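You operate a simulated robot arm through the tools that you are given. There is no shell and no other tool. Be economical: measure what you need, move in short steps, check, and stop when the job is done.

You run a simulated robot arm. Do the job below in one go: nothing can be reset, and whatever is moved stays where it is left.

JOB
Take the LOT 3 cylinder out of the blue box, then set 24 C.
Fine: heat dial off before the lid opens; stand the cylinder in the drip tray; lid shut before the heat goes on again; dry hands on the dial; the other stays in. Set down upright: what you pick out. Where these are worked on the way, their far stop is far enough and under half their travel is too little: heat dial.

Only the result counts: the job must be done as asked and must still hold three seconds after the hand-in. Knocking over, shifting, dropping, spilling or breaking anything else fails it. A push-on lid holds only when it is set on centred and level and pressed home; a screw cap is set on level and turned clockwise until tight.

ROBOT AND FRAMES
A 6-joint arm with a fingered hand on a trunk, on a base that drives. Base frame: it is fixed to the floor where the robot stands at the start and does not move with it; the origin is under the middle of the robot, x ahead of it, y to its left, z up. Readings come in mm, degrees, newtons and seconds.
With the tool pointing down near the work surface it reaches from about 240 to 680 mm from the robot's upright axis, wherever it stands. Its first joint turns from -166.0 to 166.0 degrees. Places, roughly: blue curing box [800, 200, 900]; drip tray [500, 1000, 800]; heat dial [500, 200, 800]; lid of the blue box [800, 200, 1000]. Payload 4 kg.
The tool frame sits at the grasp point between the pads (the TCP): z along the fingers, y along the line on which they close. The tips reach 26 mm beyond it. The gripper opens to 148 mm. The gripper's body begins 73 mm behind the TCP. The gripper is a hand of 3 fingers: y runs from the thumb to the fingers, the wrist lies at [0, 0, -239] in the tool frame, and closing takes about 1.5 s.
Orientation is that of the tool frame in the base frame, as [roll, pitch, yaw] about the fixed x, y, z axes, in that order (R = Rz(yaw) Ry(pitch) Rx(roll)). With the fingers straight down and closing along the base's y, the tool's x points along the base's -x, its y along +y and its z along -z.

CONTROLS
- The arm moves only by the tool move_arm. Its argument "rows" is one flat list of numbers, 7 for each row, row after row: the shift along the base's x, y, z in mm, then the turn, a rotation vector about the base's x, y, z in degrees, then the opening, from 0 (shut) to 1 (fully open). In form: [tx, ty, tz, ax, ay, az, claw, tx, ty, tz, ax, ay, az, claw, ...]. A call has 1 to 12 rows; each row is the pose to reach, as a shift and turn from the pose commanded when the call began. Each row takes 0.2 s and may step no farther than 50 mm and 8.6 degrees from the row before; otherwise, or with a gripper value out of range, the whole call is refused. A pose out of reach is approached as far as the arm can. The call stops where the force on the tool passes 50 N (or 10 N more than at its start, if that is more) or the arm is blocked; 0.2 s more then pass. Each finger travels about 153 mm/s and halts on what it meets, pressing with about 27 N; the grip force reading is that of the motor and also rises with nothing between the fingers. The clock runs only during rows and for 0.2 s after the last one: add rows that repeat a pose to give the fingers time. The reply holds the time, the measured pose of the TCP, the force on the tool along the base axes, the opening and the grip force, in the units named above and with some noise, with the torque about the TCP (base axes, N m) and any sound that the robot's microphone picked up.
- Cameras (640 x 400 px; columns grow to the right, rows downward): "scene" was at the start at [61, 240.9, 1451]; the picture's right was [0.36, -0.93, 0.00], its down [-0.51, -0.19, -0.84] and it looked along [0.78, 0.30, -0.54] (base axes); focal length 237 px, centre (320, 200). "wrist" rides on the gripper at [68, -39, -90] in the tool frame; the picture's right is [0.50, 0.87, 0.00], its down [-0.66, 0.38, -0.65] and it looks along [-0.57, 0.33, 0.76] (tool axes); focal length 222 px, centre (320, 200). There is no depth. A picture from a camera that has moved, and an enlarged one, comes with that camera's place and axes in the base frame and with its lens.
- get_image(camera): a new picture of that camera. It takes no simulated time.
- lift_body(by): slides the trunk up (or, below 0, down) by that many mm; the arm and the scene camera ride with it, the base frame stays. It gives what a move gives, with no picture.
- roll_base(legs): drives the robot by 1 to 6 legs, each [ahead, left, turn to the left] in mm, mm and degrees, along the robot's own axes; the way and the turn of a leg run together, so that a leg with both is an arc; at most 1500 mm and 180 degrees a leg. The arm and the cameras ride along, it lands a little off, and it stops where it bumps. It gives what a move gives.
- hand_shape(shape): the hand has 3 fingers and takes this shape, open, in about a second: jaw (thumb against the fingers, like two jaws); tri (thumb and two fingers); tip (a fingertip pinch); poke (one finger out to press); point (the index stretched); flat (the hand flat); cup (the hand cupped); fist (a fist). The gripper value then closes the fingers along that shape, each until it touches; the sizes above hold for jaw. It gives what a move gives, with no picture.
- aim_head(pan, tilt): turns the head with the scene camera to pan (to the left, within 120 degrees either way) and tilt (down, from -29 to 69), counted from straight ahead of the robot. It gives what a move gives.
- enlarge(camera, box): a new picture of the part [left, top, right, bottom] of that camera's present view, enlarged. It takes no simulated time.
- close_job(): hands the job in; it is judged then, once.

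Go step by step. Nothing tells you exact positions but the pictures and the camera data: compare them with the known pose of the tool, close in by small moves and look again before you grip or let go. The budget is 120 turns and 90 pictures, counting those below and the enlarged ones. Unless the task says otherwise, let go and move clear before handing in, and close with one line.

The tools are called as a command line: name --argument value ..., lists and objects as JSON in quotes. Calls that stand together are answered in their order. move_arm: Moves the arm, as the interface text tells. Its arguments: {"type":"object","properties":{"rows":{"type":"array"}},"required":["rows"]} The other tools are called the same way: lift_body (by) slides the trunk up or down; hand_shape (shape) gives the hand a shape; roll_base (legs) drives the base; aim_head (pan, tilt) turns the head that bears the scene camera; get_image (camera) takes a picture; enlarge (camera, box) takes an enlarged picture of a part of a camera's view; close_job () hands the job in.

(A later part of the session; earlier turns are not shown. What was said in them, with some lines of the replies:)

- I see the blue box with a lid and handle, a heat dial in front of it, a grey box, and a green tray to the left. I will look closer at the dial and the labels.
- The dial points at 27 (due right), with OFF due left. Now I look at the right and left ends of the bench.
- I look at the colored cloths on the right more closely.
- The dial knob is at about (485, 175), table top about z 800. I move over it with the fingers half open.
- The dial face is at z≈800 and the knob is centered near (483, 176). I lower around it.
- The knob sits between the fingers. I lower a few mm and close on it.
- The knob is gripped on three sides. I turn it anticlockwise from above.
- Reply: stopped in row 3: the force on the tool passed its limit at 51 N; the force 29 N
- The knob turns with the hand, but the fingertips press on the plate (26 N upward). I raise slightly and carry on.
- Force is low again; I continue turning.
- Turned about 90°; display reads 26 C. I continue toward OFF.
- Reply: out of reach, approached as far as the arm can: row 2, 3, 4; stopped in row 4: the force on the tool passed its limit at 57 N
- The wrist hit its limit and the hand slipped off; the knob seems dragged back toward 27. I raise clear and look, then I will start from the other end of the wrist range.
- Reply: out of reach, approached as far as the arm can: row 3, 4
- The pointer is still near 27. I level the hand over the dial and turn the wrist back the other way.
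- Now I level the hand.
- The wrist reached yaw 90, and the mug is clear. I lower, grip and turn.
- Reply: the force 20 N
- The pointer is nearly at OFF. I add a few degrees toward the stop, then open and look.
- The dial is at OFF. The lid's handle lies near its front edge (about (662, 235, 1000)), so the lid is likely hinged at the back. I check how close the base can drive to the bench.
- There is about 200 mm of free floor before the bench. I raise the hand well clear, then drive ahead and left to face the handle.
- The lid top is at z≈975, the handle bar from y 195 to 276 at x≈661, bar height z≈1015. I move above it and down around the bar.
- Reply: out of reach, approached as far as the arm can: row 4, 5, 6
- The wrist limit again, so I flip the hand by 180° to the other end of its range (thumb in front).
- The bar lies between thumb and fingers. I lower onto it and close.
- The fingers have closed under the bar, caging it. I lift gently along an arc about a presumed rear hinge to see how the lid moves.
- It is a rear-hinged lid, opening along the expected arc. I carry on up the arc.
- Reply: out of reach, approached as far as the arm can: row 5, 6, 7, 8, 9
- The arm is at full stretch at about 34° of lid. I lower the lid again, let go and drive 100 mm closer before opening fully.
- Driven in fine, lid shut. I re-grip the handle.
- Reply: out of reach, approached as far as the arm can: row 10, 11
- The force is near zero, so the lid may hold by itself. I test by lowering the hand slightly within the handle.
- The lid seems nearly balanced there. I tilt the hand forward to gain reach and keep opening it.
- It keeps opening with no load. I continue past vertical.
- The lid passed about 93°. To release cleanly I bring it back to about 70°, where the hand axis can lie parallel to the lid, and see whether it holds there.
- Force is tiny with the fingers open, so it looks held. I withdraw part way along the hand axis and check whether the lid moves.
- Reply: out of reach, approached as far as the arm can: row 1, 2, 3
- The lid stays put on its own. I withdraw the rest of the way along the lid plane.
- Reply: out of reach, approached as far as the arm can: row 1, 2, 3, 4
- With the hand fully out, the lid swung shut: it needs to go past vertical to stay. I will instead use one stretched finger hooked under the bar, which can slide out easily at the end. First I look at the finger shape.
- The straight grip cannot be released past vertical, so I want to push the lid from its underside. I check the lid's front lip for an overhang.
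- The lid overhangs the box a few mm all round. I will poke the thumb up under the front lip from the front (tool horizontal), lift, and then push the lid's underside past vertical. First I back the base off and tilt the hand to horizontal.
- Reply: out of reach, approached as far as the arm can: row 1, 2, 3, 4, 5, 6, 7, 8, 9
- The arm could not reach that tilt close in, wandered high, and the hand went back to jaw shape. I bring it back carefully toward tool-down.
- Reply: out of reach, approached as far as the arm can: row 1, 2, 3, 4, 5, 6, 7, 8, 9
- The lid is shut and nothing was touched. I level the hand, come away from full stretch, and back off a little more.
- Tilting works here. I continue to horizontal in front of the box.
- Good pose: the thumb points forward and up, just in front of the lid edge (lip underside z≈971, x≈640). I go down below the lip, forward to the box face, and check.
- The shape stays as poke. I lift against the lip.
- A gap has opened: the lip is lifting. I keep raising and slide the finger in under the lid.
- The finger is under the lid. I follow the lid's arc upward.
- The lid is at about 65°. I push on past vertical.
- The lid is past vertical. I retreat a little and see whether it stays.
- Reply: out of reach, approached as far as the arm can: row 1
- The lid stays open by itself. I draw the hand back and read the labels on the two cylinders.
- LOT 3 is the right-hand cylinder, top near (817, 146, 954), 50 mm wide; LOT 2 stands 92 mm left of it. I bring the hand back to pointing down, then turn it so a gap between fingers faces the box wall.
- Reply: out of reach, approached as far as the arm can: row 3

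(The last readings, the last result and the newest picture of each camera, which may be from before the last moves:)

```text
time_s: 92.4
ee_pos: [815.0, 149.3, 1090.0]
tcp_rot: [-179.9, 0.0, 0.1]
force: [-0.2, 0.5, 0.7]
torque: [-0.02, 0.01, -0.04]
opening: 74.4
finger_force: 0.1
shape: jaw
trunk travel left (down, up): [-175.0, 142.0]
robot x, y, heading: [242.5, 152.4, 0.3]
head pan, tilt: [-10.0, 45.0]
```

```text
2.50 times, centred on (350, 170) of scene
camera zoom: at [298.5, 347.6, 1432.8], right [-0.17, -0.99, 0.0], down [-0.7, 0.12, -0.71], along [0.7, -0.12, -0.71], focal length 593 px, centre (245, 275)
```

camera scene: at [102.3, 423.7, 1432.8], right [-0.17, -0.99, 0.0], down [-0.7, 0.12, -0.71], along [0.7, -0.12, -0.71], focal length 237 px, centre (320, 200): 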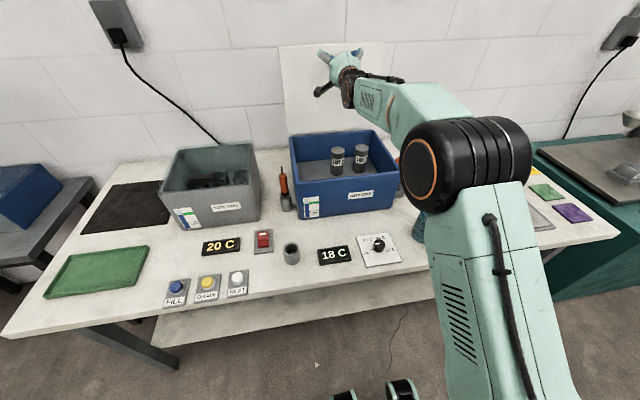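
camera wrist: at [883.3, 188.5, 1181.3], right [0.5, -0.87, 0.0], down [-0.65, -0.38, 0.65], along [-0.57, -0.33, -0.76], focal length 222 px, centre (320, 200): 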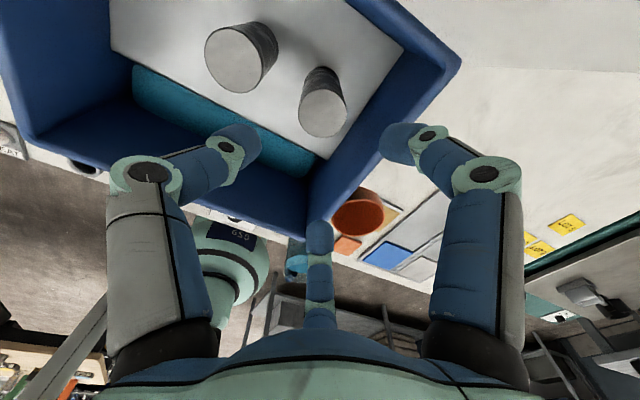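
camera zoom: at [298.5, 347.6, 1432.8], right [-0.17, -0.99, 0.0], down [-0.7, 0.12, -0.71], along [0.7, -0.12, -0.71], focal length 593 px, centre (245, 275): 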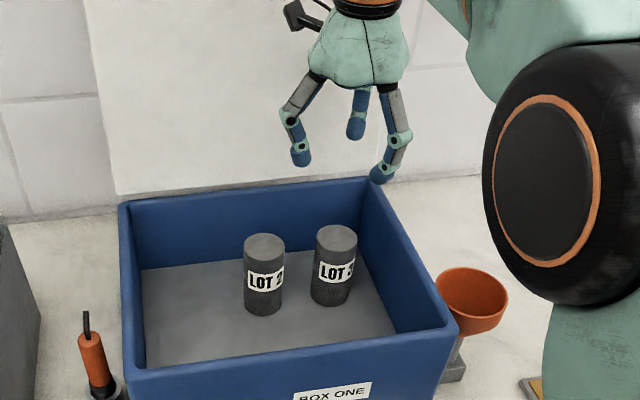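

LOT 3 is confirmed at (816, 146), standing on a grey platform with water only at the front strip. I lower around its top part, keeping the fingers dry.

move_arm --rows '[0, -3, -40, 0, 0, 0, 0.5, 0, -3, -80, 0, 0, 0, 0.5, 0, -3, -110, 0, 0, 0, 0.5, 0, -3, -130, 0, 0, 0, 0.5, 0, -3, -144, 0, 0, 0, 0.5]'

get_image --camera "wrist"

enlarge --camera "scene" --box '[270, 90, 430, 250]'

```text
time_s: 93.6
ee_pos: [814.4, 147.7, 946.0]
tcp_rot: [-179.8, 0.1, 0.1]
force: [-0.3, 0.3, -0.3]
torque: [0.0, -0.02, -0.02]
opening: 74.5
finger_force: 0.2
shape: jaw
trunk travel left (down, up): [-175.0, 142.0]
robot x, y, heading: [240.1, 149.8, 0.1]
head pan, tilt: [-10.0, 45.0]
```

```text
25 pictures are left
camera wrist: at [882.9, 185.4, 1037.1], right [0.5, -0.87, 0.0], down [-0.65, -0.38, 0.65], along [-0.57, -0.33, -0.76], focal length 222 px, centre (320, 200)
```

wrist: 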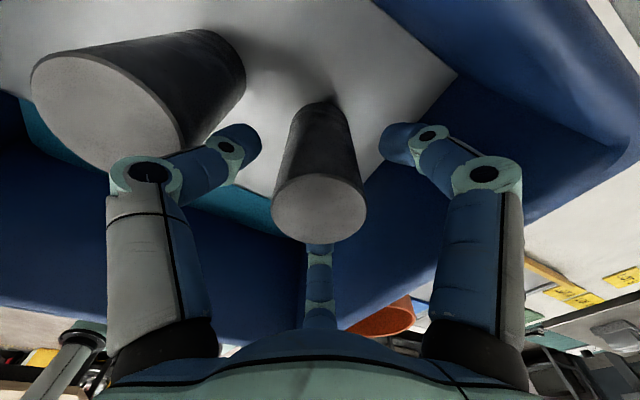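

```text
2.50 times, centred on (350, 170) of scene
camera zoom: at [298.4, 347.6, 1432.8], right [-0.17, -0.99, 0.0], down [-0.7, 0.12, -0.71], along [0.7, -0.12, -0.71], focal length 593 px, centre (245, 275)
```

zoom: 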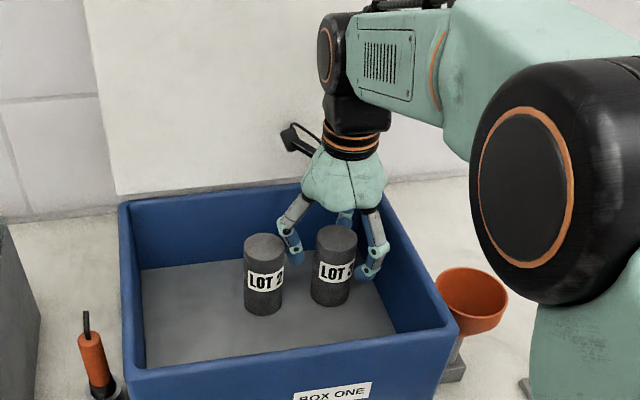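

The fingers stand around LOT 3, clear of LOT 2. I close.

move_arm --rows '[0, 0, 0, 0, 0, 0, 0.1, 0, 0, 0, 0, 0, 0, 0.1, 0, 0, 0, 0, 0, 0, 0.1, 0, 0, 0, 0, 0, 0, 0.1, 0, 0, 0, 0, 0, 0, 0.1]'

get_image --camera "wrist"

```text
time_s: 94.8
ee_pos: [815.3, 146.5, 946.9]
tcp_rot: [-179.9, 0.0, 0.1]
force: [-0.1, 0.2, 0.2]
torque: [-0.01, -0.01, 0.01]
opening: 43.6
finger_force: 27.0
shape: jaw
trunk travel left (down, up): [-175.0, 142.0]
robot x, y, heading: [241.7, 153.6, 0.4]
head pan, tilt: [-10.0, 45.0]
```

```text
23 pictures are left
camera wrist: at [883.0, 185.4, 1037.0], right [0.5, -0.87, 0.0], down [-0.65, -0.38, 0.66], along [-0.57, -0.33, -0.76], focal length 222 px, centre (320, 200)
```

wrist: 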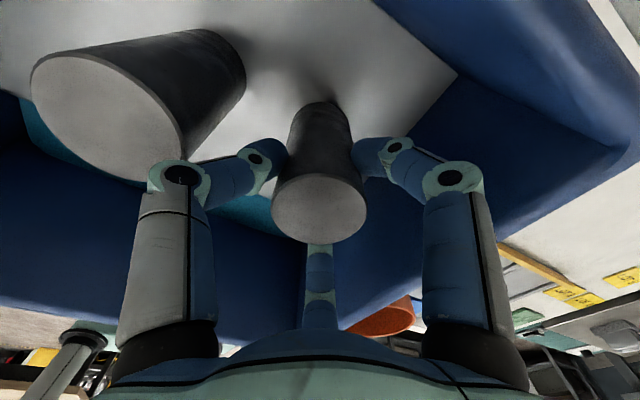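

Gripped evenly. I lift straight up.

move_arm --rows '[0, 0, 15, 0, 0, 0, 0.1, 0, 0, 40, 0, 0, 0, 0.1, 0, 0, 75, 0, 0, 0, 0.1, 0, 0, 110, 0, 0, 0, 0.1, 0, 0, 145, 0, 0, 0, 0.1, 0, 0, 175, 0, 0, 0, 0.1, 0, 0, 195, 0, 0, 0, 0.1]'

enlarge --camera "scene" --box '[270, 60, 430, 250]'

```text
time_s: 96.4
ee_pos: [814.9, 146.2, 1142.3]
tcp_rot: [-180.0, 0.2, 0.1]
force: [0.3, -0.2, -4.2]
torque: [-0.03, -0.01, -0.02]
opening: 43.3
finger_force: 26.4
shape: jaw
trunk travel left (down, up): [-175.0, 142.0]
robot x, y, heading: [238.2, 152.5, 0.1]
head pan, tilt: [-10.0, 45.0]
```

```text
2.11 times, centred on (350, 155) of scene
camera zoom: at [298.8, 347.6, 1432.7], right [-0.17, -0.99, 0.0], down [-0.7, 0.12, -0.71], along [0.7, -0.12, -0.71], focal length 499 px, centre (257, 295)
```

zoom: 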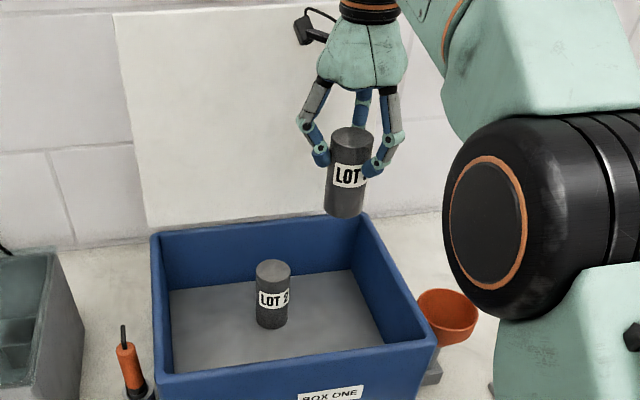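

LOT 3 is lifted clear and LOT 2 stands in place. I draw the arm back and drive to the drip tray (centre about (547, 995)).

move_arm --rows '[-30, 0, 5, 0, 0, 0, 0.1, -70, 0, 10, 0, 0, 0, 0.1, -110, 0, 10, 0, 0, 0, 0.1]'

roll_base --legs '[[-165, 0, 0], [0, 835, 0]]'

aim_head --pan -10 --tilt 50

get_image --camera "scene"

```text
time_s: 97.2
ee_pos: [702.8, 147.5, 1151.2]
tcp_rot: [-179.9, 0.1, 0.1]
force: [0.4, -1.0, -4.0]
torque: [-0.01, -0.04, 0.02]
opening: 43.2
finger_force: 26.7
shape: jaw
trunk travel left (down, up): [-175.0, 142.0]
robot x, y, heading: [240.8, 152.3, 0.5]
head pan, tilt: [-10.0, 45.0]
```

```text
time_s: 105.9
ee_pos: [538.7, 976.2, 1151.2]
tcp_rot: [-179.9, 0.1, 0.2]
force: [0.4, -0.2, -4.3]
torque: [0.01, -0.03, -0.02]
opening: 43.3
finger_force: 27.2
shape: jaw
trunk travel left (down, up): [-175.0, 142.0]
robot x, y, heading: [75.9, 984.5, 0.2]
head pan, tilt: [-10.0, 45.0]
```

```text
time_s: 106.6
ee_pos: [538.5, 977.5, 1150.0]
tcp_rot: [-180.0, 0.2, 0.2]
force: [-0.2, 0.4, -4.1]
torque: [0.01, -0.05, 0.03]
opening: 43.2
finger_force: 26.7
shape: jaw
trunk travel left (down, up): [-175.0, 142.0]
robot x, y, heading: [77.8, 980.0, 0.3]
head pan, tilt: [-10.0, 50.0]
```

```text
21 pictures are left
camera scene: at [128.3, 1177.9, 1425.9], right [-0.17, -0.99, 0.0], down [-0.75, 0.13, -0.64], along [0.63, -0.11, -0.77], focal length 237 px, centre (320, 200)
```

scene: 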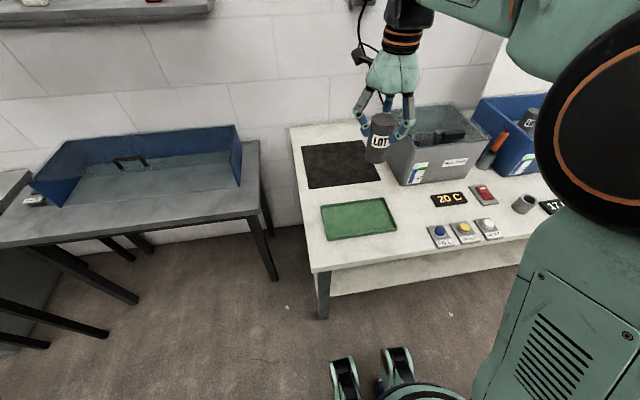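

The tray centre is about (543, 985), and the cylinder hangs right over it. I lower it.

move_arm --rows '[2, 4, -45, 0, 0, 0, 0.1, 4, 8, -90, 0, 0, 0, 0.1, 5, 8, -135, 0, 0, 0, 0.1, 5, 8, -175, 0, 0, 0, 0.1, 5, 8, -210, 0, 0, 0, 0.1, 5, 8, -228, 0, 0, 0, 0.1]'

enlarge --camera "scene" --box '[300, 130, 440, 260]'

```text
time_s: 108.0
ee_pos: [544.1, 985.3, 922.5]
tcp_rot: [-179.9, 0.2, 0.3]
force: [-0.2, 0.1, -4.9]
torque: [-0.02, -0.02, 0.03]
opening: 43.2
finger_force: 27.0
shape: jaw
trunk travel left (down, up): [-175.0, 142.0]
robot x, y, heading: [76.9, 979.0, 0.2]
head pan, tilt: [-10.0, 50.0]
```

```text
3.08 times, centred on (370, 195) of scene
camera zoom: at [128.3, 1178.0, 1425.8], right [-0.17, -0.99, 0.0], down [-0.76, 0.13, -0.64], along [0.63, -0.11, -0.77], focal length 730 px, centre (166, 215)
```

zoom: 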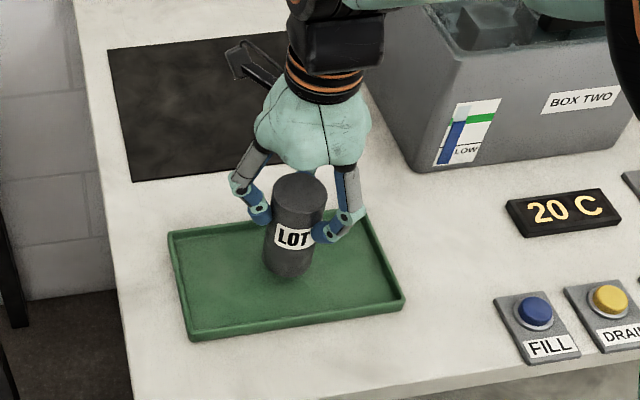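

move_arm --rows '[0, 0, -10, 0, 0, 0, 0.1, 0, 0, -16, 0, 0, 0, 0.1]'

move_arm --rows '[0, 0, -3, 0, 0, 0, 0.1]'

move_arm --rows '[0, 0, -3, 0, 0, 0, 0.1]'

```text
time_s: 108.6
ee_pos: [544.7, 986.3, 907.1]
tcp_rot: [-179.8, 0.2, 0.1]
force: [0.1, 0.1, -3.6]
torque: [0.01, 0.01, 0.0]
opening: 43.0
finger_force: 27.1
shape: jaw
trunk travel left (down, up): [-175.0, 142.0]
robot x, y, heading: [76.7, 986.2, 0.1]
head pan, tilt: [-10.0, 50.0]
```

```text
time_s: 109.0
ee_pos: [543.7, 985.5, 904.2]
tcp_rot: [-179.9, 0.0, 0.2]
force: [0.0, -0.1, -4.7]
torque: [0.01, 0.02, 0.0]
opening: 43.0
finger_force: 26.8
shape: jaw
trunk travel left (down, up): [-175.0, 142.0]
robot x, y, heading: [74.4, 979.8, 0.2]
head pan, tilt: [-10.0, 50.0]
```

```text
time_s: 109.4
ee_pos: [545.0, 985.2, 900.0]
tcp_rot: [-179.9, 0.1, 0.2]
force: [0.4, -0.2, -4.2]
torque: [0.01, 0.03, 0.01]
opening: 43.4
finger_force: 27.0
shape: jaw
trunk travel left (down, up): [-175.0, 142.0]
robot x, y, heading: [77.0, 980.7, 0.1]
head pan, tilt: [-10.0, 50.0]
```

Not yet touching; I keep creeping down.

move_arm --rows '[0, 0, -3, 0, 0, 0, 0.1]'

move_arm --rows '[0, 0, -2, 0, 0, 0, 0.1]'

move_arm --rows '[0, 0, -2, 0, 0, 0, 0.1]'

enlarge --camera "scene" --box '[320, 160, 400, 240]'

```text
time_s: 109.8
ee_pos: [544.2, 984.9, 898.6]
tcp_rot: [-179.9, 0.0, 0.2]
force: [-0.9, 0.6, -4.5]
torque: [-0.01, 0.02, -0.01]
opening: 43.2
finger_force: 26.6
shape: jaw
trunk travel left (down, up): [-175.0, 142.0]
robot x, y, heading: [78.7, 982.5, -0.1]
head pan, tilt: [-10.0, 50.0]
```

```text
time_s: 110.2
ee_pos: [542.8, 984.4, 896.4]
tcp_rot: [-180.0, 0.1, 0.2]
force: [0.5, -0.8, 0.6]
torque: [0.0, -0.01, 0.0]
opening: 43.3
finger_force: 26.9
shape: jaw
trunk travel left (down, up): [-175.0, 142.0]
robot x, y, heading: [73.6, 978.7, 0.3]
head pan, tilt: [-10.0, 50.0]
```

```text
time_s: 110.6
ee_pos: [544.9, 984.7, 895.0]
tcp_rot: [-179.9, -0.1, 0.3]
force: [1.2, 0.1, 14.7]
torque: [0.01, -0.02, -0.01]
opening: 43.6
finger_force: 26.8
shape: jaw
trunk travel left (down, up): [-175.0, 142.0]
robot x, y, heading: [76.7, 981.3, 0.1]
head pan, tilt: [-10.0, 50.0]
```

```text
5.00 times, centred on (360, 200) of scene
camera zoom: at [126.9, 1177.8, 1426.0], right [-0.17, -0.99, 0.0], down [-0.75, 0.13, -0.64], along [0.63, -0.11, -0.77], focal length 1186 px, centre (120, 200)
```

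zoom: 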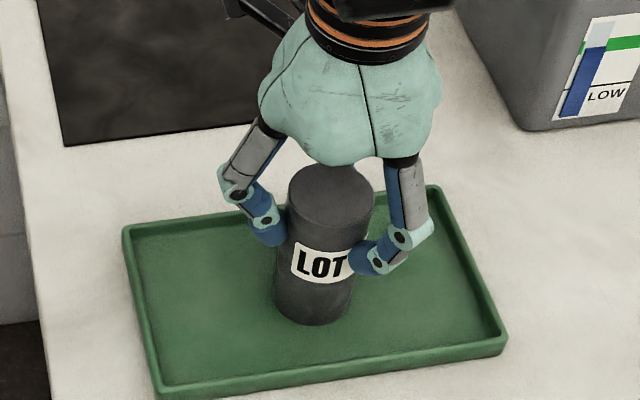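

The cylinder stands on the tray floor. I relieve 1 mm, open gently and rise.

move_arm --rows '[0, 0, 1, 0, 0, 0, 0.2, 0, 0, 1, 0, 0, 0, 0.3, 0, 0, 1, 0, 0, 0, 0.4, 0, 0, 1, 0, 0, 0, 0.52, 0, 0, 1, 0, 0, 0, 0.52, 0, 0, 20, 0, 0, 0, 0.52, 0, 0, 60, 0, 0, 0, 0.52, 0, 0, 105, 0, 0, 0, 0.52, 0, 0, 150, 0, 0, 0, 0.52, 0, 0, 200, 0, 0, 0, 0.52, 0, 0, 245, 0, 0, 0, 0.52]'

get_image --camera "scene"

```text
time_s: 113.0
ee_pos: [543.8, 985.5, 1139.0]
tcp_rot: [-179.9, 0.1, 0.2]
force: [-0.4, 0.4, -0.5]
torque: [0.01, 0.0, -0.01]
opening: 76.5
finger_force: 0.2
shape: jaw
trunk travel left (down, up): [-175.0, 142.0]
robot x, y, heading: [73.8, 980.1, 0.4]
head pan, tilt: [-10.0, 50.0]
```

```text
18 pictures are left
camera scene: at [127.8, 1177.9, 1425.9], right [-0.17, -0.99, 0.0], down [-0.75, 0.13, -0.64], along [0.63, -0.11, -0.77], focal length 237 px, centre (320, 200)
```

scene: 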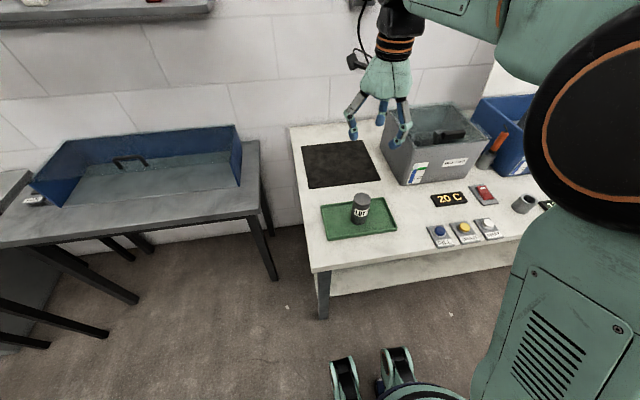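

LOT 3 stands upright in the tray. Next I shut the lid: I turn the hand thumb-front, raise the trunk, and drive back to the box.

move_arm --rows '[-8, 0, 0, 0, 0, 8, 0.52, -16, 0, 0, 0, 0, 16, 0.52, -24, 0, 0, 0, 0, 24, 0.52, -30, 0, 0, 0, 0, 32, 0.52, -36, 0, 0, 0, 0, 40, 0.52, -43, 0, 0, 0, 0, 48, 0.52, -43, 0, 0, 0, 0, 56, 0.52, -43, 0, 0, 0, 0, 64, 0.52, -43, 0, 0, 0, 0, 72, 0.52, -43, 0, 0, 0, 0, 80, 0.52, -43, 0, 0, 0, 0, 88, 0.52, -43, 0, 0, 0, 0, 90, 0.52]'

lift_body --by 140

roll_base --legs '[[0, -655, 0], [140, 0, 0]]'

aim_head --pan -10 --tilt 40

get_image --camera "scene"

```text
time_s: 115.6
ee_pos: [501.2, 985.2, 1138.4]
tcp_rot: [-179.9, 0.0, 90.2]
force: [0.3, -0.6, 0.5]
torque: [-0.01, -0.02, 0.01]
opening: 76.7
finger_force: 0.1
shape: jaw
trunk travel left (down, up): [-175.0, 142.0]
robot x, y, heading: [75.4, 979.8, 0.2]
head pan, tilt: [-10.0, 50.0]
```

```text
time_s: 117.3
ee_pos: [500.0, 983.8, 1278.3]
tcp_rot: [-180.0, 0.1, 90.2]
force: [-0.6, -0.1, 0.0]
torque: [0.01, 0.0, 0.0]
opening: 76.6
finger_force: 0.1
shape: jaw
trunk travel left (down, up): [-315.0, 2.0]
robot x, y, heading: [74.6, 985.1, 0.2]
head pan, tilt: [-10.0, 50.0]
```

```text
time_s: 124.4
ee_pos: [644.0, 327.4, 1278.5]
tcp_rot: [-179.9, 0.2, 90.3]
force: [0.1, 0.2, -0.2]
torque: [-0.01, 0.0, -0.03]
opening: 76.4
finger_force: 0.1
shape: jaw
trunk travel left (down, up): [-315.0, 2.0]
robot x, y, heading: [214.5, 323.3, 0.5]
head pan, tilt: [-10.0, 50.0]
```

```text
time_s: 125.2
ee_pos: [641.8, 326.0, 1278.2]
tcp_rot: [-179.8, 0.1, 90.2]
force: [-0.2, -0.8, 0.3]
torque: [-0.04, 0.0, 0.01]
opening: 76.6
finger_force: 0.1
shape: jaw
trunk travel left (down, up): [-315.0, 2.0]
robot x, y, heading: [218.1, 323.6, 0.3]
head pan, tilt: [-10.0, 40.0]
```

```text
17 pictures are left
camera scene: at [267.8, 517.7, 1582.3], right [-0.17, -0.99, 0.0], down [-0.63, 0.11, -0.77], along [0.75, -0.13, -0.64], focal length 237 px, centre (320, 200)
```

scene: 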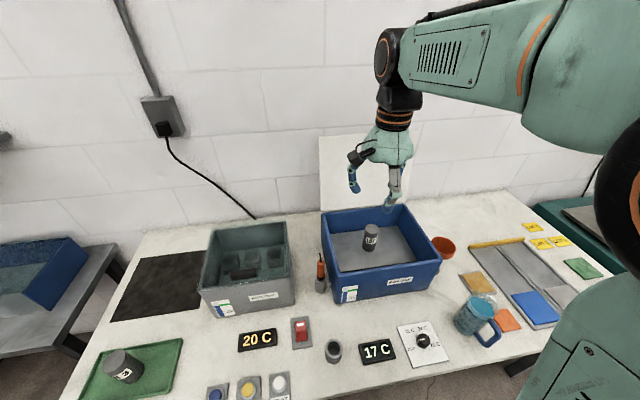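

The lid leans back at about 102° (top edge near (974, 1244)). I bring the tilted hand over its edge left of the handle, thumb in front and fingers behind.

move_arm --rows '[40, 1, 4, 0, -6, 0, 0.52, 80, 2, 8, 0, -12, 0, 0.52, 120, 3, 12, 0, -18, 0, 0.52, 160, 4, 16, 0, -24, 0, 0.52, 200, 5, 20, 0, -30, 0, 0.52, 240, 7, 24, 0, -35, 0, 0.52, 280, 8, 24, 0, -40, 0, 0.52, 318, 9, 24, 0, -40, 0, 0.52]'

get_image --camera "wrist"

enlarge --camera "scene" --box '[290, 70, 450, 210]'

```text
time_s: 127.0
ee_pos: [964.8, 336.8, 1302.2]
tcp_rot: [140.1, 0.2, 90.1]
force: [0.4, 0.1, 0.3]
torque: [0.0, -0.03, 0.0]
opening: 76.4
finger_force: 0.1
shape: jaw
trunk travel left (down, up): [-315.0, 2.0]
robot x, y, heading: [217.9, 322.0, 0.1]
head pan, tilt: [-10.0, 40.0]
```

```text
16 pictures are left
camera wrist: at [876.2, 403.9, 1346.6], right [0.66, 0.5, 0.55], down [-0.13, -0.65, 0.75], along [0.74, -0.57, -0.37], focal length 222 px, centre (320, 200)
```

wrist: 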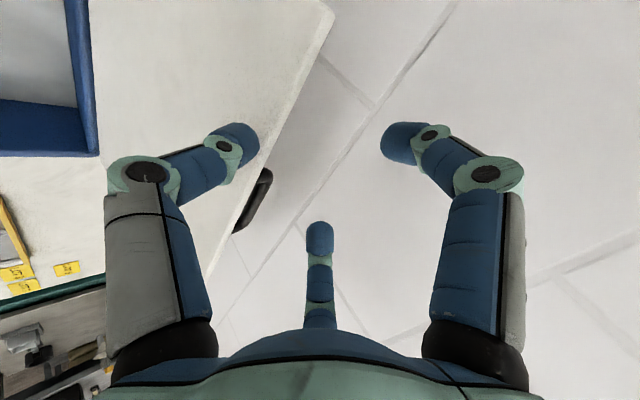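

```text
2.86 times, centred on (370, 140) of scene
camera zoom: at [270.1, 517.8, 1582.2], right [-0.17, -0.99, 0.0], down [-0.63, 0.11, -0.76], along [0.75, -0.13, -0.64], focal length 678 px, centre (177, 371)
```

zoom: 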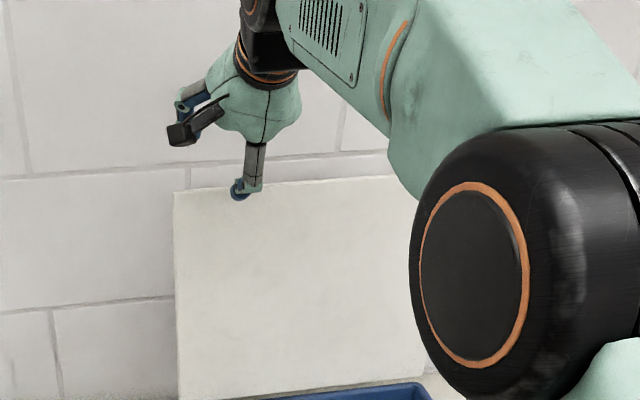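

The edge runs between thumb and fingers. I lower and then pull the lid forward along its arc.

move_arm --rows '[-4, 0, -30, 0, 0, 0, 0.52, -6, 0, -55, 0, 0, 0, 0.52, -6, 0, -74, 0, 0, 0, 0.52]'

move_arm --rows '[-20, 0, 2, 0, 0, 0, 0.52, -45, 0, 3, 0, 0, 0, 0.52, -70, 0, 2, 0, 0, 0, 0.52, -95, 0, -1, 0, 0, 0, 0.52]'

get_image --camera "scene"

```text
time_s: 127.8
ee_pos: [954.3, 334.6, 1229.9]
tcp_rot: [140.0, 0.2, 90.0]
force: [0.9, 0.4, 2.9]
torque: [0.02, 0.01, -0.04]
opening: 76.9
finger_force: 0.0
shape: jaw
trunk travel left (down, up): [-315.0, 2.0]
robot x, y, heading: [215.4, 325.5, 0.2]
head pan, tilt: [-10.0, 40.0]
```

```text
time_s: 128.8
ee_pos: [859.0, 335.3, 1227.5]
tcp_rot: [140.1, 0.2, 90.1]
force: [-1.6, 0.4, 0.3]
torque: [-0.03, 0.0, 0.03]
opening: 78.6
finger_force: 0.1
shape: jaw
trunk travel left (down, up): [-315.0, 2.0]
robot x, y, heading: [216.7, 321.0, 0.3]
head pan, tilt: [-10.0, 40.0]
```

```text
14 pictures are left
camera scene: at [266.6, 517.7, 1582.3], right [-0.17, -0.99, 0.0], down [-0.63, 0.11, -0.77], along [0.76, -0.13, -0.64], focal length 237 px, centre (320, 200)
```

scene: 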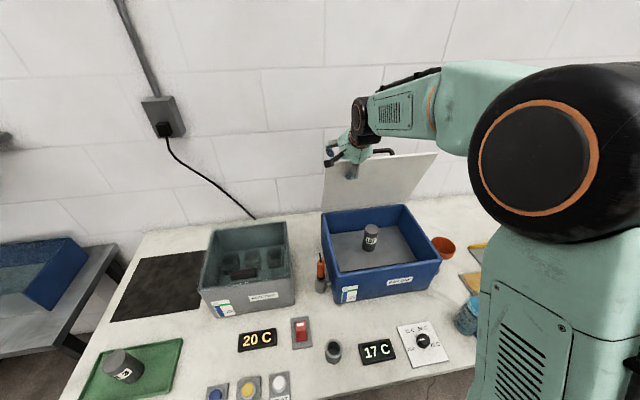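

The lid follows under control, resting on the thumb. I lower it further along the arc.

move_arm --rows '[-26, 0, -5, 0, -2, 0, 0.52, -51, 0, -14, 0, -4, 0, 0.52, -73, 0, -25, 0, -6, 0, 0.52, -93, 0, -38, 0, -8, 0, 0.52, -112, 0, -53, 0, -10, 0, 0.52, -130, 0, -70, 0, -12, 0, 0.52, -146, 0, -88, 0, -14, 0, 0.52, -161, 0, -107, 0, -16, 0, 0.52, -172, 0, -123, 0, -18, 0, 0.52, -181, 0, -140, 0, -20, 0, 0.52]'

get_image --camera "scene"

```text
time_s: 130.9
ee_pos: [689.5, 370.3, 1091.4]
tcp_rot: [120.1, 0.4, 89.2]
force: [-0.6, 2.1, -2.2]
torque: [0.08, 0.02, -0.04]
opening: 78.9
finger_force: 0.0
shape: jaw
out of reach, approached as far as the arm can: row 5, 6, 7, 8, 9, 10
trunk travel left (down, up): [-315.0, 2.0]
robot x, y, heading: [215.5, 321.9, 0.3]
head pan, tilt: [-10.0, 40.0]
```

```text
13 pictures are left
camera scene: at [268.1, 518.0, 1582.3], right [-0.17, -0.99, 0.0], down [-0.63, 0.11, -0.77], along [0.75, -0.13, -0.64], focal length 237 px, centre (320, 200)
```

scene: 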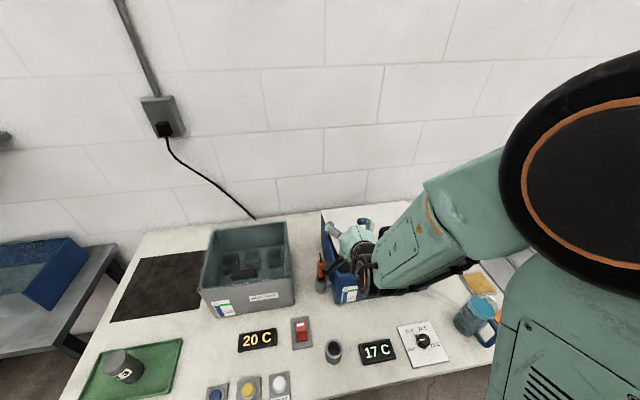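

The arm folded to its near limit, with the lid resting on the thumb at about 20°. I back the base off so the thumb slides out.

roll_base --legs '[[-110, 0, 0]]'

get_image --camera "scene"

```text
time_s: 132.1
ee_pos: [580.5, 369.0, 1092.6]
tcp_rot: [120.1, 0.3, 89.2]
force: [0.0, 0.6, 0.0]
torque: [0.03, 0.01, -0.01]
opening: 77.0
finger_force: 0.2
shape: jaw
trunk travel left (down, up): [-315.0, 2.0]
robot x, y, heading: [106.1, 319.3, 0.3]
head pan, tilt: [-10.0, 40.0]
```

```text
12 pictures are left
camera scene: at [158.2, 517.1, 1582.5], right [-0.17, -0.99, 0.0], down [-0.63, 0.11, -0.77], along [0.76, -0.13, -0.64], focal length 237 px, centre (320, 200)
```

scene: 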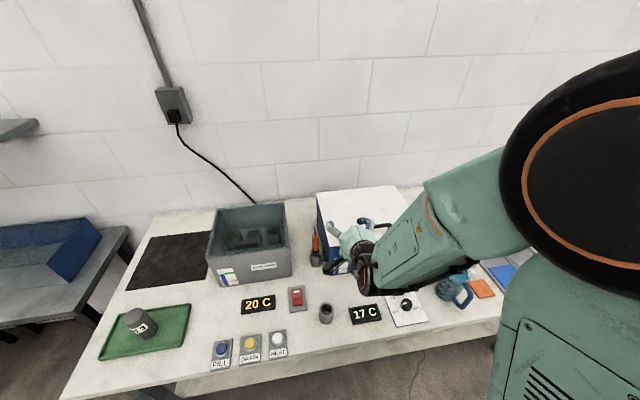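

The lid is shut. I drive back to the dial and bring the hand to pointing down above it.

roll_base --legs '[[-106, -200, 0]]'

move_arm --rows '[0, 0, 5, 0, 8, 0, 0.5, 0, 0, 10, 0, 16, 0, 0.5, 0, 0, 15, 0, 24, 0, 0.5, 0, 0, 20, 0, 32, 0, 0.5, 0, 0, 20, 0, 40, 0, 0.5, 0, 0, 20, 0, 48, 0, 0.5, 0, 0, 20, 0, 56, 0, 0.5, 0, 0, 20, 0, 60, 0, 0.5]'

move_arm --rows '[0, 0, 0, 0, 0, 8, 0.5, 0, 0, 0, 0, 0, 16, 0.5, 0, 0, 0, 0, 0, 24, 0.5, 0, 0, 0, 0, 0, 32, 0.5, 0, 0, 0, 0, 0, 40, 0.5, 0, 0, 0, 0, 0, 48, 0.5, 0, 0, 0, 0, 0, 56, 0.5, 0, 0, 0, 0, 0, 64, 0.5, 0, 0, 0, 0, 0, 72, 0.5, 0, 0, 0, 0, 0, 80, 0.5, 0, 0, 0, 0, 0, 88, 0.5, 0, 0, 0, 0, 0, 90, 0.5]'

lift_body --by -140

get_image --camera "wrist"

```text
time_s: 134.5
ee_pos: [476.1, 168.1, 1091.3]
tcp_rot: [120.2, 0.4, 89.1]
force: [0.0, 0.6, 0.3]
torque: [-0.01, 0.0, 0.0]
opening: 77.1
finger_force: 0.0
shape: jaw
trunk travel left (down, up): [-315.0, 2.0]
robot x, y, heading: [2.2, 120.0, 0.4]
head pan, tilt: [-10.0, 40.0]
```

```text
time_s: 136.3
ee_pos: [477.8, 168.3, 1112.5]
tcp_rot: [-179.8, 0.9, 89.9]
force: [0.4, -0.1, -0.2]
torque: [-0.02, 0.0, 0.0]
opening: 74.1
finger_force: 0.0
shape: jaw
out of reach, approached as far as the arm can: row 3, 4
trunk travel left (down, up): [-315.0, 2.0]
robot x, y, heading: [5.2, 119.9, 0.1]
head pan, tilt: [-10.0, 40.0]
```

```text
time_s: 138.9
ee_pos: [477.4, 168.7, 1111.8]
tcp_rot: [-179.9, 1.0, -179.9]
force: [0.3, -0.1, -0.8]
torque: [0.01, 0.0, -0.01]
opening: 74.0
finger_force: 0.1
shape: jaw
trunk travel left (down, up): [-315.0, 2.0]
robot x, y, heading: [1.7, 124.1, 0.5]
head pan, tilt: [-10.0, 40.0]
```

```text
time_s: 140.6
ee_pos: [477.8, 168.8, 972.5]
tcp_rot: [-179.9, 0.9, 179.9]
force: [0.1, -0.4, -0.1]
torque: [0.0, 0.0, -0.01]
opening: 74.2
finger_force: 0.0
shape: jaw
trunk travel left (down, up): [-175.0, 142.0]
robot x, y, heading: [5.7, 119.1, 0.3]
head pan, tilt: [-10.0, 40.0]
```

```text
11 pictures are left
camera wrist: at [408.8, 129.6, 1061.5], right [-0.5, 0.87, -0.01], down [0.64, 0.38, 0.66], along [0.58, 0.32, -0.75], focal length 222 px, centre (320, 200)
```

wrist: 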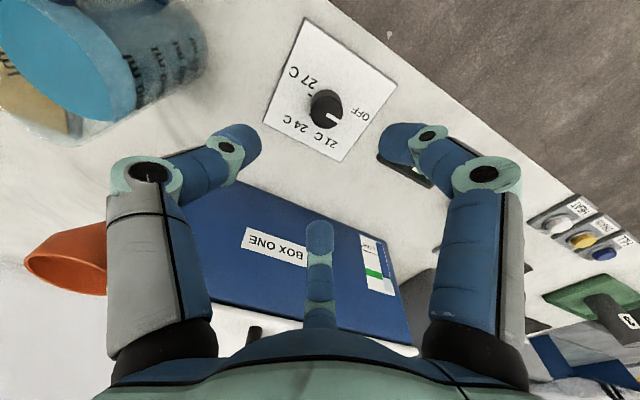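

The pointer is still at OFF. I lower onto the knob and grip it.

move_arm --rows '[3, 4, -40, 0, 0, 0, 0.5, 5, 7, -80, 0, 0, 0, 0.5, 5, 7, -115, 0, 0, 0, 0.5, 5, 7, -139, 0, 0, 0, 0.5, 5, 7, -139, 0, 0, 0, 0.1, 5, 7, -139, 0, 0, 0, 0.1, 5, 7, -139, 0, 0, 0, 0.1, 5, 7, -139, 0, 0, 0, 0.1, 5, 7, -139, 0, 0, 0, 0.1]'

```text
time_s: 142.6
ee_pos: [484.3, 175.4, 833.0]
tcp_rot: [-179.9, 1.0, 179.8]
force: [5.2, -10.4, 22.5]
torque: [-0.76, -0.11, 0.06]
opening: 27.9
finger_force: 27.0
shape: jaw
trunk travel left (down, up): [-175.0, 142.0]
robot x, y, heading: [7.0, 118.6, 0.2]
head pan, tilt: [-10.0, 40.0]
```

move_arm --rows '[0, 0, 2, 0, 0, 0, 0.1, 0, 0, 3, 0, 0, 0, 0.1]'

move_arm --rows '[0, 0, 0, 0, 0, -8, 0.1, 0, 0, 0, 0, 0, -16, 0.1, 0, 0, 0, 0, 0, -24, 0.1, 0, 0, 0, 0, 0, -32, 0.1, 0, 0, 0, 0, 0, -40, 0.1, 0, 0, 0, 0, 0, -48, 0.1, 0, 0, 0, 0, 0, -56, 0.1, 0, 0, 0, 0, 0, -64, 0.1, 0, 0, 0, 0, 0, -72, 0.1, 0, 0, 0, 0, 0, -80, 0.1, 0, 0, 0, 0, 0, -88, 0.1, 0, 0, 0, 0, 0, -96, 0.1]'

get_image --camera "wrist"

```text
time_s: 143.2
ee_pos: [482.7, 175.4, 833.5]
tcp_rot: [-179.9, 0.7, 179.8]
force: [8.7, -7.0, -6.2]
torque: [-0.23, -0.25, 0.0]
opening: 27.3
finger_force: 27.1
shape: jaw
trunk travel left (down, up): [-175.0, 142.0]
robot x, y, heading: [7.5, 122.1, 0.3]
head pan, tilt: [-10.0, 40.0]
```

```text
time_s: 145.8
ee_pos: [482.5, 174.7, 834.0]
tcp_rot: [-179.8, 0.9, 83.7]
force: [-13.3, -9.0, -24.9]
torque: [-0.21, 0.35, 0.07]
opening: 24.9
finger_force: 26.6
shape: jaw
trunk travel left (down, up): [-175.0, 142.0]
robot x, y, heading: [6.9, 124.8, 0.6]
head pan, tilt: [-10.0, 40.0]
```

```text
10 pictures are left
camera wrist: at [451.3, 247.5, 924.7], right [0.92, 0.4, -0.01], down [0.31, -0.68, 0.66], along [0.26, -0.61, -0.75], focal length 222 px, centre (320, 200)
```

wrist: 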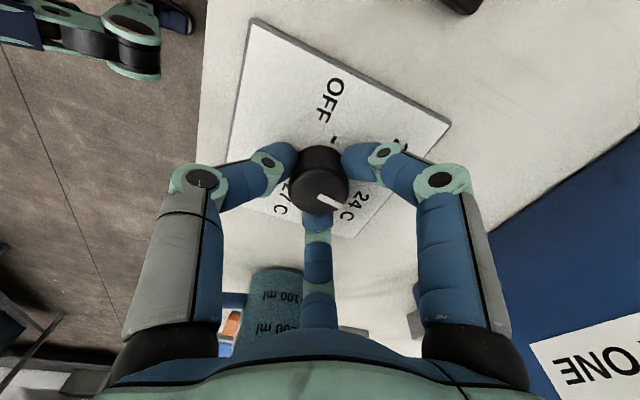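

The pointer is near 24. I release and look from above to measure it.

move_arm --rows '[0, 0, 0, 0, 0, 0, 0.5, 0, 0, 0, 0, 0, 0, 0.5, 0, 0, 40, 0, 0, 0, 0.5, 0, 0, 85, 0, 0, 0, 0.5, 0, 0, 110, 0, 0, 0, 0.5]'

enlarge --camera "wrist" --box '[240, 0, 420, 180]'

```text
time_s: 147.0
ee_pos: [481.8, 175.3, 946.5]
tcp_rot: [-179.9, 0.9, 83.9]
force: [-0.1, -0.1, -0.9]
torque: [0.01, -0.01, 0.01]
opening: 73.5
finger_force: 0.1
shape: jaw
trunk travel left (down, up): [-175.0, 142.0]
robot x, y, heading: [5.8, 120.5, 0.3]
head pan, tilt: [-10.0, 40.0]
```

```text
2.22 times, centred on (330, 90) of wrist
camera zoom: at [451.6, 248.0, 1035.6], right [0.91, 0.4, -0.01], down [0.31, -0.68, 0.66], along [0.26, -0.61, -0.75], focal length 494 px, centre (298, 444)
```

zoom: 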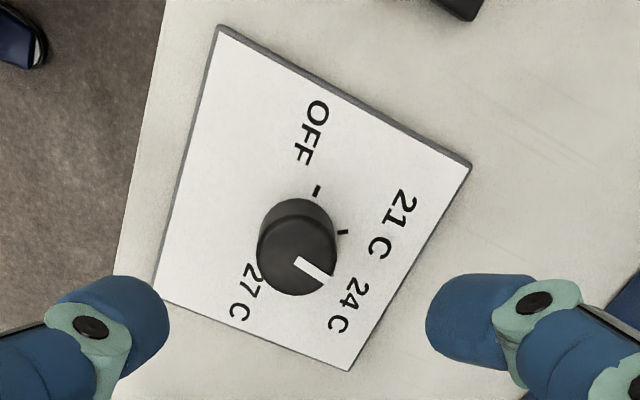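

The pointer stands about 82° from 27, so it needs some 22° more clockwise to reach 24 (60°). I re-grip and turn.

move_arm --rows '[1, 1, -45, 0, 0, 0, 0.5, 1, 1, -85, 0, 0, 0, 0.5, 1, 1, -110, 0, 0, 0, 0.5, 1, 1, -110, 0, 0, 0, 0.1, 1, 1, -110, 0, 0, 0, 0.1, 1, 1, -110, 0, 0, 0, 0.1, 1, 1, -110, 0, 0, 0, 0.1, 1, 1, -110, 0, 0, -7, 0.1, 1, 1, -110, 0, 0, -14, 0.1, 1, 1, -110, 0, 0, -22, 0.1, 1, 1, -110, 0, 0, -22, 0.1]'

move_arm --rows '[0, 0, 0, 0, 0, 0, 0.5, 0, 0, 0, 0, 0, 0, 0.5, 0, 0, 40, 0, 0, 0, 0.5, 0, 0, 85, 0, 0, 0, 0.5, 0, 0, 110, 0, 0, 0, 0.5]'

enlarge --camera "wrist" --box '[240, 0, 420, 180]'

```text
time_s: 149.4
ee_pos: [482.2, 174.7, 834.2]
tcp_rot: [-179.9, 1.1, 61.9]
force: [-8.0, -5.8, -4.1]
torque: [-0.04, 0.26, 0.06]
opening: 23.2
finger_force: 27.0
shape: jaw
trunk travel left (down, up): [-175.0, 142.0]
robot x, y, heading: [6.9, 124.1, 0.3]
head pan, tilt: [-10.0, 40.0]
```

```text
time_s: 150.6
ee_pos: [482.7, 175.7, 945.7]
tcp_rot: [-179.8, 1.0, 61.9]
force: [-0.4, -0.8, -0.4]
torque: [0.01, 0.02, -0.01]
opening: 73.6
finger_force: 0.0
shape: jaw
trunk travel left (down, up): [-175.0, 142.0]
robot x, y, heading: [3.4, 119.5, 0.3]
head pan, tilt: [-10.0, 40.0]
```

```text
2.22 times, centred on (330, 90) of wrist
camera zoom: at [482.0, 255.1, 1036.2], right [1.0, 0.03, -0.01], down [0.03, -0.75, 0.66], along [0.01, -0.66, -0.75], focal length 494 px, centre (298, 444)
```

zoom: 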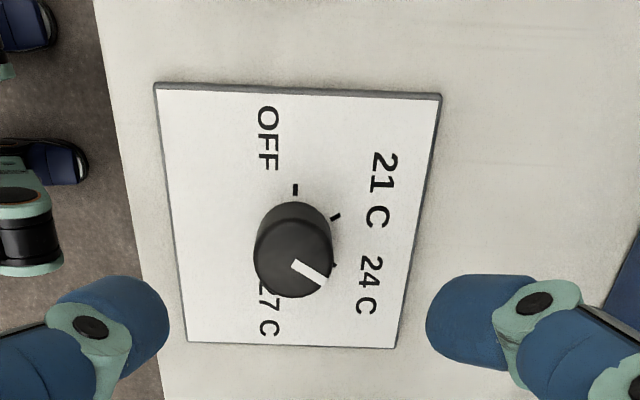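

The pointer now lines up with the 24 tick. I raise the hand away and check lid, tray and display.

move_arm --rows '[-20, 0, 40, 0, 0, 0, 0.5, -50, 0, 80, 0, 0, 0, 0.5, -80, 0, 120, 0, 0, 0, 0.5, -110, 0, 160, 0, 0, 0, 0.5]'

aim_head --pan 15 --tilt 38

get_image --camera "scene"

enlarge --camera "scene" --box '[300, 150, 460, 290]'

```text
time_s: 151.6
ee_pos: [372.5, 176.2, 1107.6]
tcp_rot: [-179.9, 1.0, 61.7]
force: [0.3, -0.7, -0.2]
torque: [0.01, -0.05, -0.02]
opening: 73.3
finger_force: 0.1
shape: jaw
trunk travel left (down, up): [-175.0, 142.0]
robot x, y, heading: [2.9, 123.0, 0.5]
head pan, tilt: [-10.0, 40.0]
```

```text
time_s: 152.5
ee_pos: [373.1, 175.6, 1105.9]
tcp_rot: [-179.8, 1.1, 62.0]
force: [0.6, -0.2, -0.3]
torque: [-0.02, 0.05, 0.01]
opening: 73.5
finger_force: 0.1
shape: jaw
trunk travel left (down, up): [-175.0, 142.0]
robot x, y, heading: [5.1, 121.2, 0.0]
head pan, tilt: [15.0, 38.0]
```

```text
7 pictures are left
camera scene: at [64.7, 354.0, 1443.0], right [0.26, -0.96, 0.0], down [-0.59, -0.16, -0.79], along [0.76, 0.21, -0.62], focal length 237 px, centre (320, 200)
```

scene: 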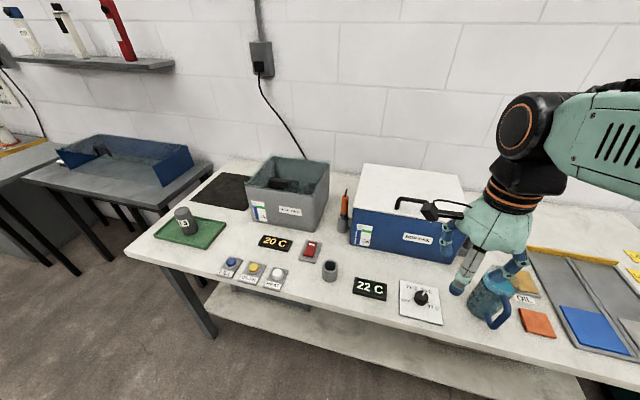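

```text
2.86 times, centred on (380, 220) of scene
camera zoom: at [64.7, 354.0, 1443.0], right [0.26, -0.96, 0.0], down [-0.59, -0.16, -0.79], along [0.76, 0.21, -0.62], focal length 678 px, centre (149, 143)
```

zoom: 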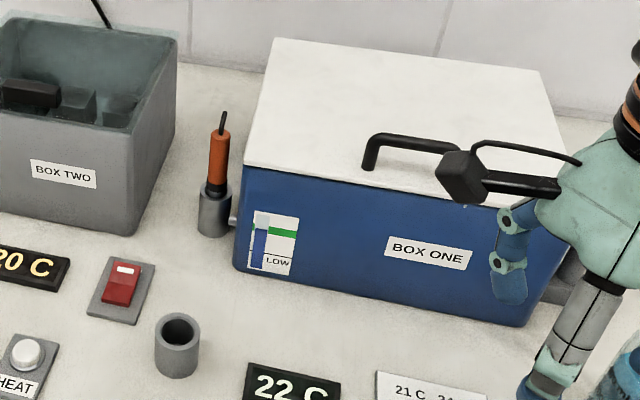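

The lid is shut, LOT 3 stands in the tray and the display is climbing (22 C). I wait a few seconds to see where it settles.

move_arm --rows '[-5, 0, 5, 0, 0, 0, 0.5, -5, 0, 5, 0, 0, 0, 0.5, -5, 0, 5, 0, 0, 0, 0.5, -5, 0, 5, 0, 0, 0, 0.5, -5, 0, 5, 0, 0, 0, 0.5, -5, 0, 5, 0, 0, 0, 0.5, -5, 0, 5, 0, 0, 0, 0.5, -5, 0, 5, 0, 0, 0, 0.5, -5, 0, 5, 0, 0, 0, 0.5, -5, 0, 5, 0, 0, 0, 0.5, -5, 0, 5, 0, 0, 0, 0.5, -5, 0, 5, 0, 0, 0, 0.5]'

move_arm --rows '[-5, 0, 5, 0, 0, 0, 0.5, -5, 0, 5, 0, 0, 0, 0.5, -5, 0, 5, 0, 0, 0, 0.5, -5, 0, 5, 0, 0, 0, 0.5, -5, 0, 5, 0, 0, 0, 0.5, -5, 0, 5, 0, 0, 0, 0.5, -5, 0, 5, 0, 0, 0, 0.5, -5, 0, 5, 0, 0, 0, 0.5, -5, 0, 5, 0, 0, 0, 0.5, -5, 0, 5, 0, 0, 0, 0.5, -5, 0, 5, 0, 0, 0, 0.5, -5, 0, 5, 0, 0, 0, 0.5]'

enlarge --camera "scene" --box '[340, 260, 450, 330]'

enlarge --camera "scene" --box '[140, 190, 240, 260]'

```text
time_s: 155.1
ee_pos: [368.1, 176.3, 1111.7]
tcp_rot: [-179.9, 1.0, 62.0]
force: [-0.1, 0.1, -0.4]
torque: [0.01, 0.0, 0.01]
opening: 73.6
finger_force: 0.1
shape: jaw
trunk travel left (down, up): [-175.0, 142.0]
robot x, y, heading: [2.9, 123.0, 0.0]
head pan, tilt: [15.0, 38.0]
```

```text
time_s: 157.7
ee_pos: [363.5, 176.9, 1115.6]
tcp_rot: [-179.9, 0.9, 61.9]
force: [0.5, -0.1, 0.2]
torque: [0.02, 0.01, -0.02]
opening: 73.4
finger_force: 0.0
shape: jaw
trunk travel left (down, up): [-175.0, 142.0]
robot x, y, heading: [7.8, 124.1, 0.5]
head pan, tilt: [15.0, 38.0]
```

```text
5.71 times, centred on (395, 295) of scene
camera zoom: at [64.6, 354.1, 1443.0], right [0.26, -0.96, 0.0], down [-0.59, -0.16, -0.79], along [0.76, 0.21, -0.62], focal length 1355 px, centre (-109, -343)
```

zoom: 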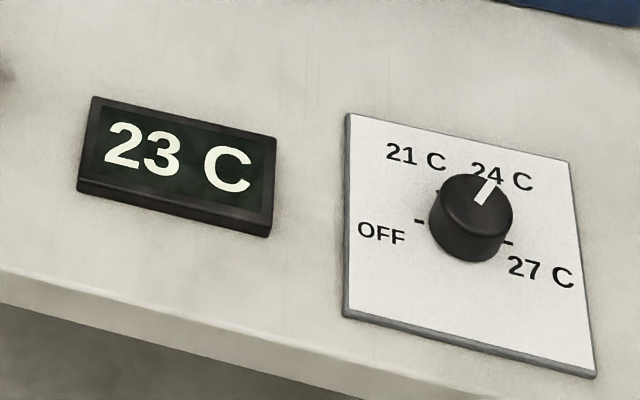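

```text
5.71 times, centred on (190, 225) of scene
camera zoom: at [64.6, 354.1, 1443.0], right [0.26, -0.96, 0.0], down [-0.59, -0.16, -0.79], along [0.76, 0.21, -0.62], focal length 1355 px, centre (1063, 57)
```

zoom: 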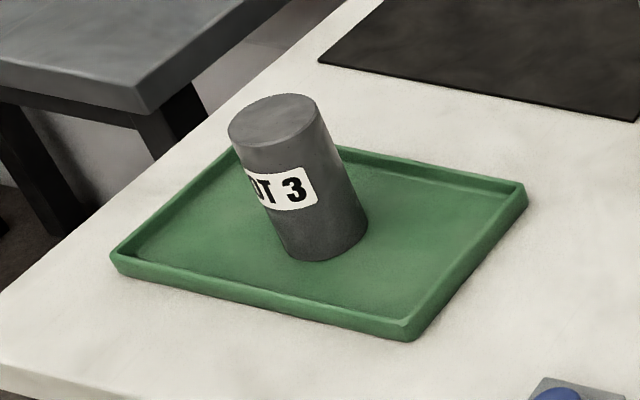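

Dial at 24, LOT 3 upright, temperature at 23 C and rising. I wait a bit more and check once.

move_arm --rows '[-5, 0, 5, 0, 0, 0, 0.5, -5, 0, 5, 0, 0, 0, 0.5, -5, 0, 5, 0, 0, 0, 0.5, -5, 0, 5, 0, 0, 0, 0.5, -5, 0, 5, 0, 0, 0, 0.5, -5, 0, 5, 0, 0, 0, 0.5, -5, 0, 5, 0, 0, 0, 0.5, -5, 0, 5, 0, 0, 0, 0.5, -5, 0, 5, 0, 0, 0, 0.5, -5, 0, 5, 0, 0, 0, 0.5, -5, 0, 5, 0, 0, 0, 0.5, -5, 0, 5, 0, 0, 0, 0.5]'

move_arm --rows '[-5, 0, 5, 0, 0, 0, 0.5, -5, 0, 5, 0, 0, 0, 0.5, -5, 0, 5, 0, 0, 0, 0.5, -5, 0, 5, 0, 0, 0, 0.5, -5, 0, 5, 0, 0, 0, 0.5, -5, 0, 5, 0, 0, 0, 0.5, -5, 0, 5, 0, 0, 0, 0.5, -5, 0, 5, 0, 0, 0, 0.5, -5, 0, 5, 0, 0, 0, 0.5, -5, 0, 5, 0, 0, 0, 0.5, -5, 0, 5, 0, 0, 0, 0.5, -5, 0, 5, 0, 0, 0, 0.5]'

move_arm --rows '[-5, 0, 5, 0, 0, 0, 0.5, -5, 0, 5, 0, 0, 0, 0.5, -5, 0, 5, 0, 0, 0, 0.5, -5, 0, 5, 0, 0, 0, 0.5, -5, 0, 5, 0, 0, 0, 0.5, -5, 0, 5, 0, 0, 0, 0.5, -5, 0, 5, 0, 0, 0, 0.5, -5, 0, 5, 0, 0, 0, 0.5, -5, 0, 5, 0, 0, 0, 0.5, -5, 0, 5, 0, 0, 0, 0.5, -5, 0, 5, 0, 0, 0, 0.5, -5, 0, 5, 0, 0, 0, 0.5]'

enlarge --camera "scene" --box '[340, 260, 450, 330]'

```text
time_s: 160.3
ee_pos: [357.5, 176.2, 1120.8]
tcp_rot: [-179.9, 1.0, 61.9]
force: [-0.1, -0.8, 0.4]
torque: [-0.02, -0.02, 0.02]
opening: 73.7
finger_force: 0.1
shape: jaw
trunk travel left (down, up): [-175.0, 142.0]
robot x, y, heading: [5.3, 123.8, 0.5]
head pan, tilt: [15.0, 38.0]
```

```text
time_s: 162.9
ee_pos: [353.6, 175.8, 1125.7]
tcp_rot: [-179.9, 1.1, 61.9]
force: [0.2, -0.6, -0.3]
torque: [-0.01, -0.02, -0.01]
opening: 73.6
finger_force: 0.0
shape: jaw
trunk travel left (down, up): [-175.0, 142.0]
robot x, y, heading: [4.0, 124.6, 0.6]
head pan, tilt: [15.0, 38.0]
```

```text
time_s: 165.5
ee_pos: [349.3, 176.2, 1130.5]
tcp_rot: [-179.8, 1.0, 61.9]
force: [-0.4, -0.9, -0.1]
torque: [-0.01, 0.0, 0.01]
opening: 73.5
finger_force: 0.1
shape: jaw
trunk travel left (down, up): [-175.0, 142.0]
robot x, y, heading: [3.8, 120.3, 0.0]
head pan, tilt: [15.0, 38.0]
```

```text
5.71 times, centred on (395, 295) of scene
camera zoom: at [64.6, 354.1, 1443.0], right [0.26, -0.96, 0.0], down [-0.59, -0.16, -0.79], along [0.76, 0.21, -0.62], focal length 1355 px, centre (-109, -343)
```

zoom: 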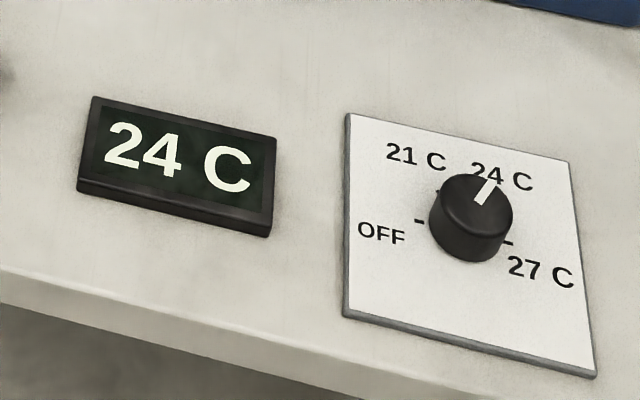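

The display reads 24 C with the dial at 24, the lid shut and LOT 3 standing in the drip tray; I hand in.

close_job

```text
The job is handed in.
```

The LOT 3 cylinder stands upright in the drip tray, LOT 2 is still in the blue box with the lid shut, and the dial is set to 24, with the display reading 24 C. The heat was off before the lid opened, and the hand stayed clear of the water throughout. On one early try the lid slipped from about 65° and swung shut on its own; both cylinders were still standing afterwards.
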